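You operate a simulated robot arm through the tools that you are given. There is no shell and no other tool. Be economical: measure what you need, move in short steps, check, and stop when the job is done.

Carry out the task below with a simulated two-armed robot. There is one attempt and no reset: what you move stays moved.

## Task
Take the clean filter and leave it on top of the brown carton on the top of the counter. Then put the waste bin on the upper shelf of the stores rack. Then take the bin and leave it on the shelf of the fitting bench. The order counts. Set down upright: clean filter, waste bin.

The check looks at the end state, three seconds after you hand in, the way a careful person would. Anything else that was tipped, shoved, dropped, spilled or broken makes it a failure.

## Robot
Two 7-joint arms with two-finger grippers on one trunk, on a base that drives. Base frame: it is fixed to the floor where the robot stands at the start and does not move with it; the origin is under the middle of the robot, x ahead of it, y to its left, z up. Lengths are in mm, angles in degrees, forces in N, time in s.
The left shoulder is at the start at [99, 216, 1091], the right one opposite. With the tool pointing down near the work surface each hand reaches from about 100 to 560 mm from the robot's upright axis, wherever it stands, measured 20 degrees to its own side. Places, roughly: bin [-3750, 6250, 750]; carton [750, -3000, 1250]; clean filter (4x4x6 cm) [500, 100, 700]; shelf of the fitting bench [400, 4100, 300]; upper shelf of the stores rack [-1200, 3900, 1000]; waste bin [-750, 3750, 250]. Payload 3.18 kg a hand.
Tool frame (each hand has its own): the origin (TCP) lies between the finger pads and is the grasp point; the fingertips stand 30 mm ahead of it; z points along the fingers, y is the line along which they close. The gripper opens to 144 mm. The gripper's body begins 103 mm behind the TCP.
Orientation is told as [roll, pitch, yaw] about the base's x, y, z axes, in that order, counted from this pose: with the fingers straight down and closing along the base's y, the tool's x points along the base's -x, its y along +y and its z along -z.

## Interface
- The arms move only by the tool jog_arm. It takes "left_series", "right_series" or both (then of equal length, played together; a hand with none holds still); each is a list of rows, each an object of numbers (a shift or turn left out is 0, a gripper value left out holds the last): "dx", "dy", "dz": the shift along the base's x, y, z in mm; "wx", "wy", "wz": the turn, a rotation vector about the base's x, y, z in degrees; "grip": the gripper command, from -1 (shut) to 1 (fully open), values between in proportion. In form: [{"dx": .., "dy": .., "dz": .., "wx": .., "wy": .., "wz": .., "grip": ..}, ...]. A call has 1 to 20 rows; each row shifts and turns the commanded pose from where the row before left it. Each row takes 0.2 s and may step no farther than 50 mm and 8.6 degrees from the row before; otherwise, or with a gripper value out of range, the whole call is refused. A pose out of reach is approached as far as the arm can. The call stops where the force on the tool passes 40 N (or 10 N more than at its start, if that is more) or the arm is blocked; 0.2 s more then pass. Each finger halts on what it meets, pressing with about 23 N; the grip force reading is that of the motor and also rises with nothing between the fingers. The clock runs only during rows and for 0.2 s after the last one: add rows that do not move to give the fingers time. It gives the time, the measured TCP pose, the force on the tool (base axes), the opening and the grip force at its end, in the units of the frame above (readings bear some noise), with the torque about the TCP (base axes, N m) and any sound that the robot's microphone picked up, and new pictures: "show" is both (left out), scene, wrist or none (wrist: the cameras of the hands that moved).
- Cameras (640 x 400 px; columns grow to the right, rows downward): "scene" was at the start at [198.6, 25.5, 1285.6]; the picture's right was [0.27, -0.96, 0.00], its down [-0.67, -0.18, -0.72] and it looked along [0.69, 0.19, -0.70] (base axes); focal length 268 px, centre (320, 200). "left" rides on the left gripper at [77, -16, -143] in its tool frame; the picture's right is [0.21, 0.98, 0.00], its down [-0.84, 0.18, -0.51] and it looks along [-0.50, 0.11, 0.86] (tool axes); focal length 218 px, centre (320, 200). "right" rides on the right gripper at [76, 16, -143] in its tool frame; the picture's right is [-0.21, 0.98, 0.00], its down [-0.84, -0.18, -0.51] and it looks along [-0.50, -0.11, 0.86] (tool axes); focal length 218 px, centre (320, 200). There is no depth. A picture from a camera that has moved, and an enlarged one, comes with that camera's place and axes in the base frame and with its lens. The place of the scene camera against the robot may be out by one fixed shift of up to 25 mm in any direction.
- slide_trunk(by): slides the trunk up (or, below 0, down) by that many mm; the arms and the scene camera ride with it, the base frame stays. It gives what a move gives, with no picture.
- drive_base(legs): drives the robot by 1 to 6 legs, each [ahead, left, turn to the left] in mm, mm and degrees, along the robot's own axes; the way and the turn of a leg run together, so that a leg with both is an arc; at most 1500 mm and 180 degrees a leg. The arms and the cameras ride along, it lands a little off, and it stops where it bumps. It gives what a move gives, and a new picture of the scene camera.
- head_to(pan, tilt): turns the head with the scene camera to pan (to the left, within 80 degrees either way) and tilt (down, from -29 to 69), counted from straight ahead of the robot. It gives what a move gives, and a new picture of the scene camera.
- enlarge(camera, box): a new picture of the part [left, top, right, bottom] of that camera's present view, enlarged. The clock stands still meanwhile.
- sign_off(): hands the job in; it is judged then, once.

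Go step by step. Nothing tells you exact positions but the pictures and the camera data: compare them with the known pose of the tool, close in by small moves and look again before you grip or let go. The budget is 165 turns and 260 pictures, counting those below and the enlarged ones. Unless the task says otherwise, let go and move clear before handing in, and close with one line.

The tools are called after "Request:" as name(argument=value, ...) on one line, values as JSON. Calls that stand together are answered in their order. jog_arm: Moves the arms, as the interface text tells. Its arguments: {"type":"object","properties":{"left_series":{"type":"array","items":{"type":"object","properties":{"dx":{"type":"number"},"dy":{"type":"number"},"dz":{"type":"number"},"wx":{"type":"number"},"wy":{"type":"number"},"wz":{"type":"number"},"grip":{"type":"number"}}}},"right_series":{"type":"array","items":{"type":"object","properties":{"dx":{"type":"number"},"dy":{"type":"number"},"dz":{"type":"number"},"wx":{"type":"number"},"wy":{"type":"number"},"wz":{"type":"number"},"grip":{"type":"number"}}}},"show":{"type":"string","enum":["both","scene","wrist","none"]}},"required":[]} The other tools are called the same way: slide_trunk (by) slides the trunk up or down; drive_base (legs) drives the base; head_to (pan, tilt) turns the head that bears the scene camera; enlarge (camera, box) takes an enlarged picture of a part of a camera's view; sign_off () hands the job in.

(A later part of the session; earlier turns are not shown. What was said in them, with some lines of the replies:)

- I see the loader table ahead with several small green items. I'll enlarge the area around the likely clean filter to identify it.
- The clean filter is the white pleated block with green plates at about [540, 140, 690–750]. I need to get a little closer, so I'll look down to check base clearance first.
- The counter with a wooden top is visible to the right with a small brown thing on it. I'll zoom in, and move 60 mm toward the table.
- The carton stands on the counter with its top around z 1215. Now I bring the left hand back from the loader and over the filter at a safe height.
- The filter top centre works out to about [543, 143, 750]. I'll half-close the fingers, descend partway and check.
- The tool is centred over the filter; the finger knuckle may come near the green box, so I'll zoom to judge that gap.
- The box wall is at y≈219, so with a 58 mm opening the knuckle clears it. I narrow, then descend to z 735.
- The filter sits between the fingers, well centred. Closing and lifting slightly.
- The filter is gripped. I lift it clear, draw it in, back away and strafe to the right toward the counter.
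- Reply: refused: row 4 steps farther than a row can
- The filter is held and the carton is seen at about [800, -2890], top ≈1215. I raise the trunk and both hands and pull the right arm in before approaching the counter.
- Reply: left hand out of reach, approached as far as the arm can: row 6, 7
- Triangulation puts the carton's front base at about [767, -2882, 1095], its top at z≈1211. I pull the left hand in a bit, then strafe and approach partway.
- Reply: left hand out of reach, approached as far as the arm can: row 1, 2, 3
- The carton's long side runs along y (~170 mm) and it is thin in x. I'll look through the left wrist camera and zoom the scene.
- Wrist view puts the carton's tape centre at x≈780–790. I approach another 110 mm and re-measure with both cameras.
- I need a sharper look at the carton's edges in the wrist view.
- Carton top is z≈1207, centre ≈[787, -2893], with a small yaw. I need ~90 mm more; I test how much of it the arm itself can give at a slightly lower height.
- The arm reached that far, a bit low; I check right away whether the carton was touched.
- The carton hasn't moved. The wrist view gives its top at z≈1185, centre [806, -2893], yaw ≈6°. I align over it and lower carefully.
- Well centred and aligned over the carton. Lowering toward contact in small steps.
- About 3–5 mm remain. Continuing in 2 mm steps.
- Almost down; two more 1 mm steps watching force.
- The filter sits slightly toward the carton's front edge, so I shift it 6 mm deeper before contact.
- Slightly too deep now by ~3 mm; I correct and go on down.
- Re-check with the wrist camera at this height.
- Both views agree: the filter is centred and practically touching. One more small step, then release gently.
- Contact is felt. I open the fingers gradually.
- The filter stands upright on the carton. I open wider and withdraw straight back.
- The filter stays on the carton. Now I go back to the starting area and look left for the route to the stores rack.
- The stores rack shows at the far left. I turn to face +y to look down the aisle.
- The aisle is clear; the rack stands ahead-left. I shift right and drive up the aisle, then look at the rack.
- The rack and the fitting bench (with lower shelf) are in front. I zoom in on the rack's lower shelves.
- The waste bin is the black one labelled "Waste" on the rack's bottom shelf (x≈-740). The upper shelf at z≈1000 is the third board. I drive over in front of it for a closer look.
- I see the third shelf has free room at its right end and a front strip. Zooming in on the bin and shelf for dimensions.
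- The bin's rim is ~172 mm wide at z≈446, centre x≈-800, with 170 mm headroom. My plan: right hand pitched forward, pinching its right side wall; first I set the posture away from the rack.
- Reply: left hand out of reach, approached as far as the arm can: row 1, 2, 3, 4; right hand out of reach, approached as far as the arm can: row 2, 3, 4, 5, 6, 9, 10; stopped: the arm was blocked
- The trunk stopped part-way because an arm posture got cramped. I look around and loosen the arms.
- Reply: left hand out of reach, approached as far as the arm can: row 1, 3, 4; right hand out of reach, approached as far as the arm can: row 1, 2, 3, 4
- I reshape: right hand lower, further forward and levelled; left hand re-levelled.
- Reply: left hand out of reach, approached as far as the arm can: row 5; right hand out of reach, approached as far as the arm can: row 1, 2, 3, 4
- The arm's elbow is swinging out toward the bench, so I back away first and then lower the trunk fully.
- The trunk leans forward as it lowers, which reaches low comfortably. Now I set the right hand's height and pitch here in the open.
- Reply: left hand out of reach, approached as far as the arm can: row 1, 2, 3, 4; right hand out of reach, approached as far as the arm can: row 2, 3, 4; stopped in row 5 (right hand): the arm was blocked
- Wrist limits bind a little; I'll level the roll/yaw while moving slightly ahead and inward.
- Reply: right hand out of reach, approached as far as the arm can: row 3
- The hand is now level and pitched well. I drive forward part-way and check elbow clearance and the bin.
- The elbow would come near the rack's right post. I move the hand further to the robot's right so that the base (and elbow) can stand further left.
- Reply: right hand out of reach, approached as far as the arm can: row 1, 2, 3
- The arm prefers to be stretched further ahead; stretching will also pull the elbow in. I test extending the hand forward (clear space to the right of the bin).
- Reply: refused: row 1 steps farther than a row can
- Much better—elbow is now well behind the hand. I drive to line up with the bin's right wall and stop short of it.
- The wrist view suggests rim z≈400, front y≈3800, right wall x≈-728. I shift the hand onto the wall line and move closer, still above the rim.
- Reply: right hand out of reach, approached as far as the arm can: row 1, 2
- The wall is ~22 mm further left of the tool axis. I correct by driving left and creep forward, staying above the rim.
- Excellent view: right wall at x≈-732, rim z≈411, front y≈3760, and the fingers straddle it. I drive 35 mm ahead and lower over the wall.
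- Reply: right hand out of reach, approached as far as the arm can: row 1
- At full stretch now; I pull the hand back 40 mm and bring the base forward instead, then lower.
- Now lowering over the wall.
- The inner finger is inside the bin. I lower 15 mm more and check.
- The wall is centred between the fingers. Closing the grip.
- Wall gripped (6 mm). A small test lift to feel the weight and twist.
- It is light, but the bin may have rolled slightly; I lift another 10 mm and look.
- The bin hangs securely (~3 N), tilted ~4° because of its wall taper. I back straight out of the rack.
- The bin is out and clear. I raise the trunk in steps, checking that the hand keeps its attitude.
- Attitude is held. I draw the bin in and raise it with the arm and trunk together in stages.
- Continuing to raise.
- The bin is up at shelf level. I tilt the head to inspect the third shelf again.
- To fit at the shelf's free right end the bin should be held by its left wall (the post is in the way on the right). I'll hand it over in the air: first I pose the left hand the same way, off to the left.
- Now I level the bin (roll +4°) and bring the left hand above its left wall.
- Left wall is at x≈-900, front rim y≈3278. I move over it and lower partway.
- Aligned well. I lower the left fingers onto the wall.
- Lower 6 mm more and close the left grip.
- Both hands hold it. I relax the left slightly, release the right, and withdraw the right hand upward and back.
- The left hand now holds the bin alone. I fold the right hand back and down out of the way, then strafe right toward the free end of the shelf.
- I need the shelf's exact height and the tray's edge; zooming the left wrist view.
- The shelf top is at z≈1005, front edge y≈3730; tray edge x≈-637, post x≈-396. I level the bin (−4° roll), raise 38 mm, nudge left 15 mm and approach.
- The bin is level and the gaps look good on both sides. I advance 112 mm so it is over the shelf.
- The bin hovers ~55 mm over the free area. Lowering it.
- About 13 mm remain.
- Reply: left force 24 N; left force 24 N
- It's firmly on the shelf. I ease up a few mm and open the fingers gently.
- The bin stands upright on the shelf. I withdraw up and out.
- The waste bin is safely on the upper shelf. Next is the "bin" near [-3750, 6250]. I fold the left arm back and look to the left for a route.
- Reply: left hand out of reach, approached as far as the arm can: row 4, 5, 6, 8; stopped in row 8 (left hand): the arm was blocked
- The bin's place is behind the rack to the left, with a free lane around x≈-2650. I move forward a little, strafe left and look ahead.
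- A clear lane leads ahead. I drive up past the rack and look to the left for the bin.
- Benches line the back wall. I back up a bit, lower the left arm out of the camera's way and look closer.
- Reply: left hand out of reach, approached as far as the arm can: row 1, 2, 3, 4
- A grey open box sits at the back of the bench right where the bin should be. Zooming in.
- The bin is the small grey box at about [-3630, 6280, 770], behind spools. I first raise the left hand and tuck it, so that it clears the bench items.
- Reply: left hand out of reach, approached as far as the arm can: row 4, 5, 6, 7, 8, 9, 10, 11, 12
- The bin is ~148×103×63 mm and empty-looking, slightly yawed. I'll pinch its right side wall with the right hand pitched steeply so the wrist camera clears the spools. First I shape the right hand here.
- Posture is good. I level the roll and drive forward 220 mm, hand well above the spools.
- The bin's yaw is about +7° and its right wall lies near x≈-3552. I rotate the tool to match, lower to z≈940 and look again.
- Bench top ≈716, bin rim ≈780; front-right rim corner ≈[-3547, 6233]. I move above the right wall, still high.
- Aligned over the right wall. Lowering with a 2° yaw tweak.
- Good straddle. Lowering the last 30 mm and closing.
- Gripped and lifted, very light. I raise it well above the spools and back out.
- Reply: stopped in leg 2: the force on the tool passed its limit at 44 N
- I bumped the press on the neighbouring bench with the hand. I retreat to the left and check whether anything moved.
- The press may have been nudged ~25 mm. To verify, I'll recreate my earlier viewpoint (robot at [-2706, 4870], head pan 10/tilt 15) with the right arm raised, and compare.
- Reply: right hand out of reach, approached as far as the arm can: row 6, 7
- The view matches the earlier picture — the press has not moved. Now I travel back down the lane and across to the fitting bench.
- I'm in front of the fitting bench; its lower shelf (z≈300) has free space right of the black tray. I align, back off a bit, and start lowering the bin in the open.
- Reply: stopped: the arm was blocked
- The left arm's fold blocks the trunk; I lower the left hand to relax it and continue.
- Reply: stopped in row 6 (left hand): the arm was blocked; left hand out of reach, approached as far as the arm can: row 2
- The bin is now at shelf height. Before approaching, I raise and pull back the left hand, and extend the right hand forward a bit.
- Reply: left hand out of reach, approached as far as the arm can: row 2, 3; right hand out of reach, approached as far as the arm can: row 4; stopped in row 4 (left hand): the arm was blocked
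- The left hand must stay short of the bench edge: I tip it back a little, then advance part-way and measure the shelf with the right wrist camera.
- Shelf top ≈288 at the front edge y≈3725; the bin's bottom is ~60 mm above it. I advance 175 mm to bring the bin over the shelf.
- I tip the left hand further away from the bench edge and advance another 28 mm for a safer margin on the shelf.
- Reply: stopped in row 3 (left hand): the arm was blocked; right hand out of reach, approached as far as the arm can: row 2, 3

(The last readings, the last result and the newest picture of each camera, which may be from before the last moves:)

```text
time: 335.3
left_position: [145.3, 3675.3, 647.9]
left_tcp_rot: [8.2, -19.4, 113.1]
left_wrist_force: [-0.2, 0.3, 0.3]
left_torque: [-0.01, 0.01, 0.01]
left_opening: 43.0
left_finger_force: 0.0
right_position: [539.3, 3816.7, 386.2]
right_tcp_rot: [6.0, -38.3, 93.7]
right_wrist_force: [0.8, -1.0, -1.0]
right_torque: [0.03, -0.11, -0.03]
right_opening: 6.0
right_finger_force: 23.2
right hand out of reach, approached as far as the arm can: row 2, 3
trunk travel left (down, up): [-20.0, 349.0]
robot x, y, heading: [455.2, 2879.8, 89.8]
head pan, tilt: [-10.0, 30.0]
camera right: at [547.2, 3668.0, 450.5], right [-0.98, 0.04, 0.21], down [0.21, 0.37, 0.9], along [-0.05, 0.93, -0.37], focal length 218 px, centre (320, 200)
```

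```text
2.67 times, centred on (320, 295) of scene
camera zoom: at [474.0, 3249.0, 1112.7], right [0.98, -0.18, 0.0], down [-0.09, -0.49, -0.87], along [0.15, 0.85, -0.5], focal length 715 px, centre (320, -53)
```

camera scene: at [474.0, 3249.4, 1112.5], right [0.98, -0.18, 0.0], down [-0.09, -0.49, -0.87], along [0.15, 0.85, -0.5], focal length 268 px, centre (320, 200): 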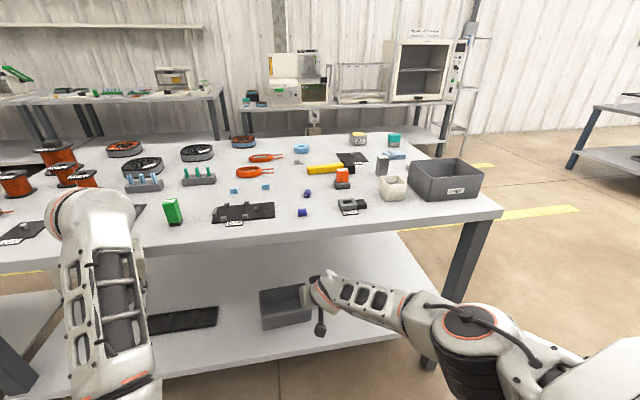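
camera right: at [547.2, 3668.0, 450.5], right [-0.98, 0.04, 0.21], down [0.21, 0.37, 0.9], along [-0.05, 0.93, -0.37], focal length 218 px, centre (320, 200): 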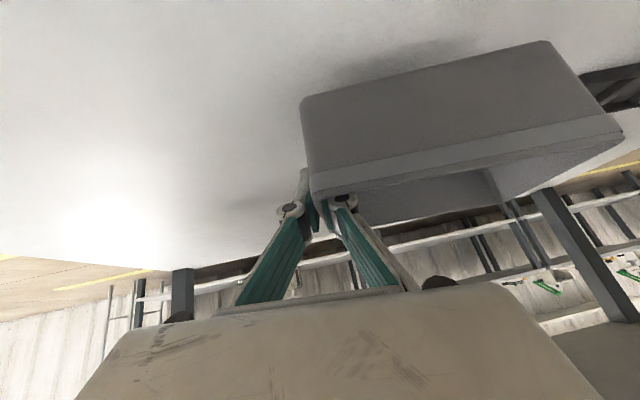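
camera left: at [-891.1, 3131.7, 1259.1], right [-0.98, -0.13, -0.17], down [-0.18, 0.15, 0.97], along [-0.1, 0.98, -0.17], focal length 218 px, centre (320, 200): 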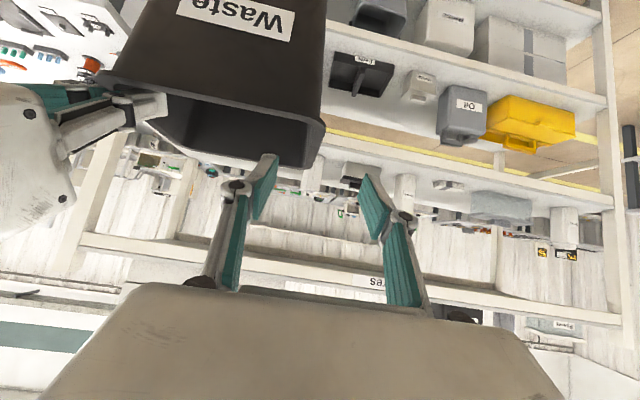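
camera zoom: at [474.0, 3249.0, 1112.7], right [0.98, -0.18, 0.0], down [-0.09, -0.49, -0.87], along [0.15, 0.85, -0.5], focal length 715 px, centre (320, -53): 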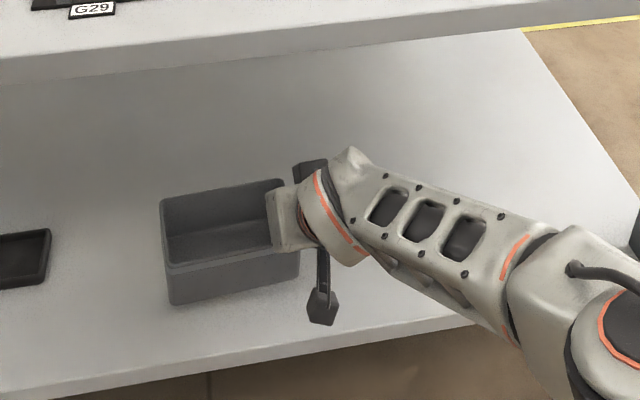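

The arm is at its reach limit; I pull back 25 mm while lowering, and drop the trunk slightly.

Request:
jog_arm(right_series=[{"dy": -25, "dz": 10}, {"dz": -15}, {"dz": -15}, {}], show="none")

```text
time: 336.3
left_position: [144.8, 3673.8, 647.3]
left_tcp_rot: [8.2, -19.2, 113.1]
left_wrist_force: [0.4, -0.6, 0.7]
left_torque: [0.01, -0.01, -0.01]
left_opening: 43.0
left_finger_force: 0.0
right_position: [539.2, 3791.4, 365.4]
right_tcp_rot: [6.1, -38.4, 93.7]
right_wrist_force: [-0.2, -1.1, -1.5]
right_torque: [0.03, -0.09, -0.02]
right_opening: 5.9
right_finger_force: 23.4
trunk travel left (down, up): [-20.0, 349.0]
robot x, y, heading: [455.0, 2881.0, 89.7]
head pan, tilt: [-10.0, 30.0]
```

Request:
jog_arm(right_series=[{"dz": -12}, {}], show="none")

Request:
enlarge(camera="scene", box=[240, 260, 400, 360])

```text
time: 336.9
left_position: [145.8, 3674.9, 647.4]
left_tcp_rot: [8.2, -19.2, 113.1]
left_wrist_force: [-0.4, -0.6, 0.0]
left_torque: [-0.01, -0.02, 0.01]
left_opening: 43.1
left_finger_force: 0.0
right_position: [538.8, 3791.0, 353.8]
right_tcp_rot: [6.0, -38.5, 93.7]
right_wrist_force: [-0.5, -0.6, -1.6]
right_torque: [0.02, -0.08, -0.02]
right_opening: 5.8
right_finger_force: 22.9
trunk travel left (down, up): [-20.0, 349.0]
robot x, y, heading: [458.6, 2881.3, 89.7]
head pan, tilt: [-10.0, 30.0]
```

```text
4.00 times, centred on (320, 310) of scene
camera zoom: at [474.0, 3248.9, 1112.8], right [0.98, -0.18, 0.0], down [-0.09, -0.49, -0.87], along [0.15, 0.85, -0.5], focal length 1073 px, centre (320, -240)
```

zoom: 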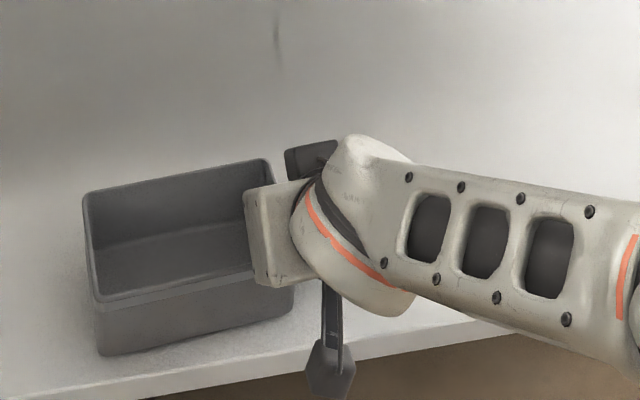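

The bin will land on the shelf with a modest margin; I nudge the base 12 mm ahead and continue lowering in small steps.

Request:
drive_base(legs=[[12, 0, 0]])

Request:
jog_arm(right_series=[{"dz": -6}, {}], show="none")

Request:
jog_arm(right_series=[{"dz": -4}, {}], show="none")

Request:
jog_arm(right_series=[{"dz": -4}, {}], show="none")

```text
time: 337.7
left_position: [145.6, 3686.4, 648.1]
left_tcp_rot: [8.2, -19.2, 113.1]
left_wrist_force: [0.1, -0.5, 0.4]
left_torque: [-0.01, 0.01, -0.02]
left_opening: 43.1
left_finger_force: 0.0
right_position: [538.4, 3804.1, 352.3]
right_tcp_rot: [6.0, -38.5, 93.7]
right_wrist_force: [0.4, -1.5, -2.3]
right_torque: [0.05, -0.12, 0.02]
right_opening: 5.9
right_finger_force: 23.8
trunk travel left (down, up): [-20.0, 349.0]
robot x, y, heading: [455.2, 2894.5, 90.0]
head pan, tilt: [-10.0, 30.0]
camera scene: at [473.9, 3261.1, 1112.6], right [0.98, -0.17, 0.0], down [-0.09, -0.49, -0.87], along [0.15, 0.85, -0.5], focal length 268 px, centre (320, 200)
```

scene: 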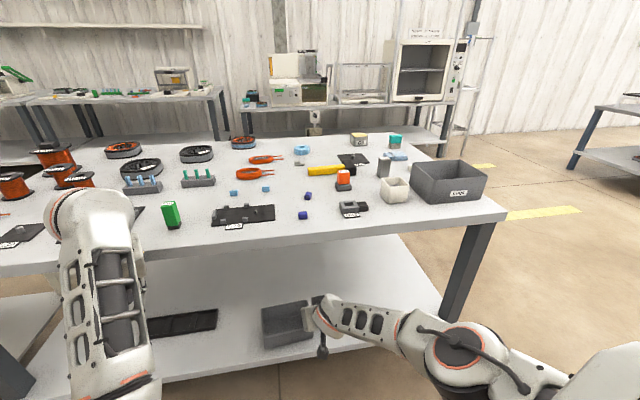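

```text
time: 338.3
left_position: [146.3, 3686.6, 648.9]
left_tcp_rot: [8.2, -19.3, 113.2]
left_wrist_force: [0.1, 0.5, 0.3]
left_torque: [-0.02, 0.0, -0.01]
left_opening: 43.2
left_finger_force: 0.0
right_position: [538.5, 3803.4, 347.9]
right_tcp_rot: [6.1, -38.5, 93.7]
right_wrist_force: [-0.7, 0.5, 2.5]
right_torque: [0.2, -0.03, 0.02]
right_opening: 6.0
right_finger_force: 22.9
trunk travel left (down, up): [-20.0, 349.0]
robot x, y, heading: [454.3, 2890.1, 89.8]
head pan, tilt: [-10.0, 30.0]
```

```text
time: 338.9
left_position: [144.7, 3685.3, 649.5]
left_tcp_rot: [8.2, -19.5, 113.2]
left_wrist_force: [-0.2, 0.0, -0.4]
left_torque: [-0.01, -0.01, -0.01]
left_opening: 43.2
left_finger_force: 0.0
right_position: [539.7, 3803.3, 346.4]
right_tcp_rot: [6.0, -38.8, 93.8]
right_wrist_force: [-1.2, 2.1, 15.5]
right_torque: [0.77, 0.13, 0.02]
right_opening: 6.1
right_finger_force: 23.3
trunk travel left (down, up): [-20.0, 349.0]
robot x, y, heading: [457.4, 2890.1, 89.8]
head pan, tilt: [-10.0, 30.0]
```

```text
time: 339.5
left_position: [145.3, 3684.8, 649.9]
left_tcp_rot: [8.1, -19.4, 113.2]
left_wrist_force: [0.1, -0.1, 0.9]
left_torque: [0.02, -0.01, 0.0]
left_opening: 43.2
left_finger_force: 0.1
right_position: [540.0, 3801.9, 347.0]
right_tcp_rot: [6.1, -38.8, 93.7]
right_wrist_force: [-2.9, 6.4, 19.8]
right_torque: [0.6, 0.16, 0.01]
right_opening: 5.9
right_finger_force: 23.1
right hand out of reach, approached as far as the arm can: row 1
trunk travel left (down, up): [-20.0, 349.0]
robot x, y, heading: [457.0, 2889.9, 89.7]
head pan, tilt: [-10.0, 30.0]
```

It is seated on the shelf. I ease up and release slowly.

Request:
jog_arm(right_series=[{"dz": 5}, {"grip": -0.9}, {"grip": -0.75}, {"grip": -0.55}, {"grip": -0.35}, {}], show="wrist")

Request:
enlarge(camera="scene", box=[220, 260, 380, 360])

```text
time: 340.9
left_position: [145.6, 3685.8, 647.0]
left_tcp_rot: [8.2, -19.1, 113.0]
left_wrist_force: [0.4, -0.4, -0.1]
left_torque: [0.02, 0.0, 0.03]
left_opening: 43.3
left_finger_force: 0.1
right_position: [539.4, 3800.1, 347.5]
right_tcp_rot: [6.1, -38.4, 93.7]
right_wrist_force: [-0.6, -0.5, 0.6]
right_torque: [0.02, 0.0, 0.02]
right_opening: 46.9
right_finger_force: 0.1
trunk travel left (down, up): [-20.0, 349.0]
robot x, y, heading: [456.9, 2890.5, 89.8]
head pan, tilt: [-10.0, 30.0]
camera right: at [548.4, 3651.6, 411.5], right [-0.98, 0.04, 0.21], down [0.21, 0.37, 0.9], along [-0.05, 0.93, -0.37], focal length 218 px, centre (320, 200)
```

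right: 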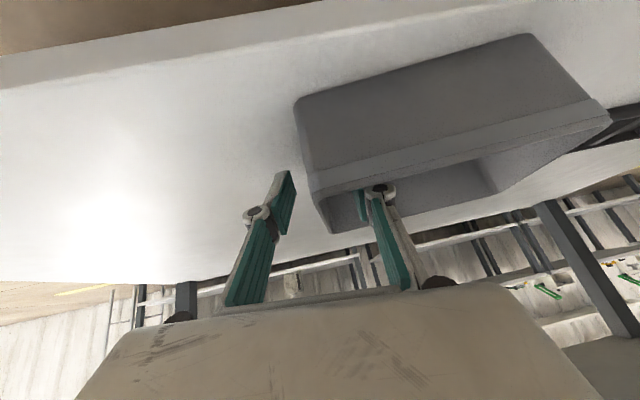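

```text
4.00 times, centred on (300, 310) of scene
camera zoom: at [473.9, 3260.7, 1112.7], right [0.98, -0.17, 0.0], down [-0.09, -0.49, -0.87], along [0.15, 0.85, -0.5], focal length 1073 px, centre (400, -240)
```

zoom: 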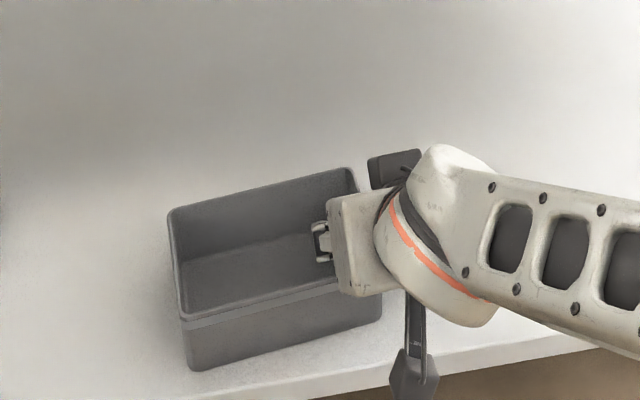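

The bin rests flat on the shelf. I lift the fingers clear, then back away.

Request:
jog_arm(right_series=[{"dz": 15}, {"dz": 20}, {"dz": 20}, {"dz": 15}, {}], show="none")

Request:
enlarge(camera="right", box=[200, 0, 640, 275])

```text
time: 342.1
left_position: [144.8, 3684.8, 646.5]
left_tcp_rot: [8.3, -19.2, 113.1]
left_wrist_force: [0.0, -0.3, -0.5]
left_torque: [0.02, -0.01, 0.0]
left_opening: 42.9
left_finger_force: 0.0
right_position: [539.5, 3801.7, 416.2]
right_tcp_rot: [6.1, -38.4, 93.6]
right_wrist_force: [1.0, 0.0, 0.1]
right_torque: [0.0, 0.0, -0.01]
right_opening: 46.9
right_finger_force: 0.1
trunk travel left (down, up): [-20.0, 349.0]
robot x, y, heading: [457.7, 2890.2, 89.9]
head pan, tilt: [-10.0, 30.0]
```

```text
1.45 times, centred on (420, 138) of right
camera zoom: at [548.1, 3652.3, 480.8], right [-0.98, 0.04, 0.21], down [0.21, 0.37, 0.9], along [-0.05, 0.93, -0.37], focal length 318 px, centre (174, 291)
```

zoom: 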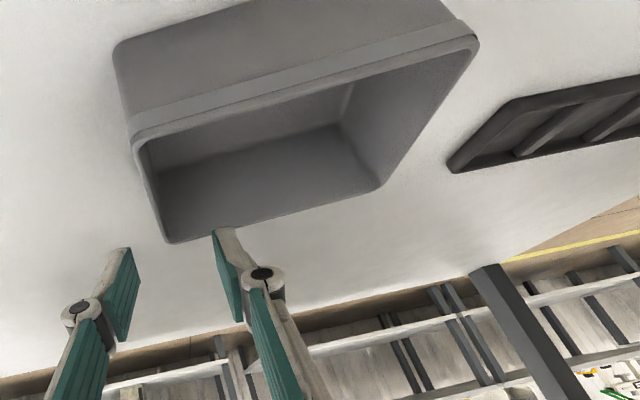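

Fingers are clear of the bin and it stands flat. I drive back and take a final look.

Request:
drive_base(legs=[[-450, 0, 0]])

Request:
head_to(pan=20, tilt=20)

```text
time: 344.8
left_position: [139.2, 3238.3, 648.2]
left_tcp_rot: [8.2, -19.3, 113.8]
left_wrist_force: [0.4, 0.3, -0.7]
left_torque: [-0.02, -0.01, -0.01]
left_opening: 43.3
left_finger_force: 0.0
right_position: [531.9, 3359.0, 416.8]
right_tcp_rot: [6.0, -38.4, 94.4]
right_wrist_force: [0.9, -0.6, 0.1]
right_torque: [0.0, 0.0, 0.01]
right_opening: 46.8
right_finger_force: 0.1
trunk travel left (down, up): [-20.0, 349.0]
robot x, y, heading: [457.5, 2451.9, 90.3]
head pan, tilt: [-10.0, 30.0]
camera scene: at [471.7, 2817.5, 1112.9], right [0.99, -0.16, 0.0], down [-0.08, -0.49, -0.87], along [0.14, 0.85, -0.5], focal length 268 px, centre (320, 200)
```

scene: 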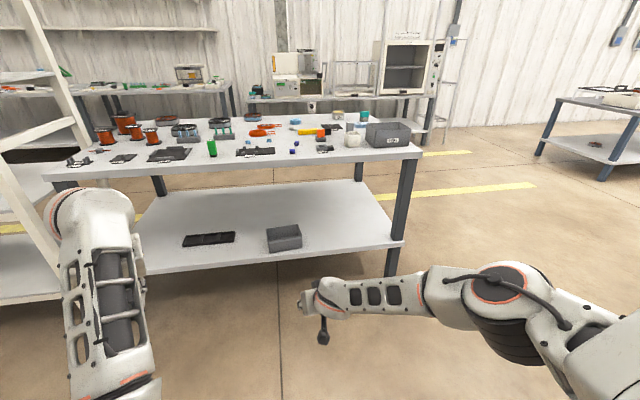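

```text
time: 345.7
left_position: [138.1, 3240.0, 647.2]
left_tcp_rot: [8.1, -19.3, 113.8]
left_wrist_force: [-0.3, 0.2, 0.1]
left_torque: [-0.02, -0.01, -0.01]
left_opening: 43.0
left_finger_force: 0.1
right_position: [531.7, 3359.3, 415.9]
right_tcp_rot: [6.0, -38.4, 94.3]
right_wrist_force: [-0.2, -0.7, 0.8]
right_torque: [0.05, -0.01, -0.01]
right_opening: 46.5
right_finger_force: 0.0
trunk travel left (down, up): [-20.0, 349.0]
robot x, y, heading: [458.0, 2445.8, 90.6]
head pan, tilt: [20.0, 20.0]
camera scene: at [424.3, 2815.7, 1128.8], right [0.94, 0.35, 0.0], down [0.12, -0.32, -0.94], along [-0.33, 0.88, -0.34], focal length 268 px, centre (320, 200)
```

scene: 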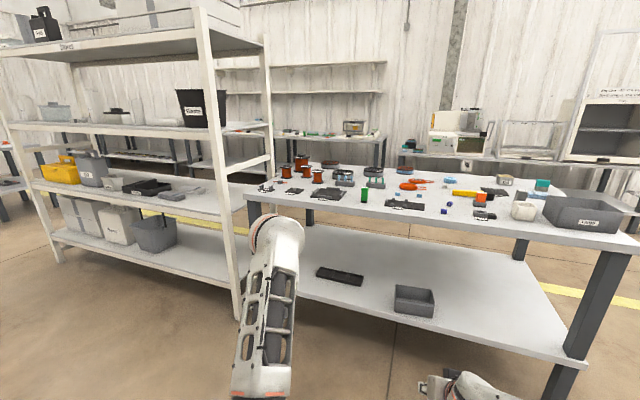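

The bin is on the fitting bench's shelf and the waste bin stands upright on the rack's upper shelf. The filter was standing on the carton when I left it. Both hands are empty and clear, so I am handing in.

Request:
sign_off()

```text
The job is handed in.
```

I placed all three items in the order given and handed in: the clean filter upright on the brown carton, the waste bin upright on the rack's upper shelf, and the bin on the fitting bench's shelf. While carrying the bin, my right hand bumped the press on a neighbouring bench (44 N), but a picture from the same viewpoint as before showed no visible shift.
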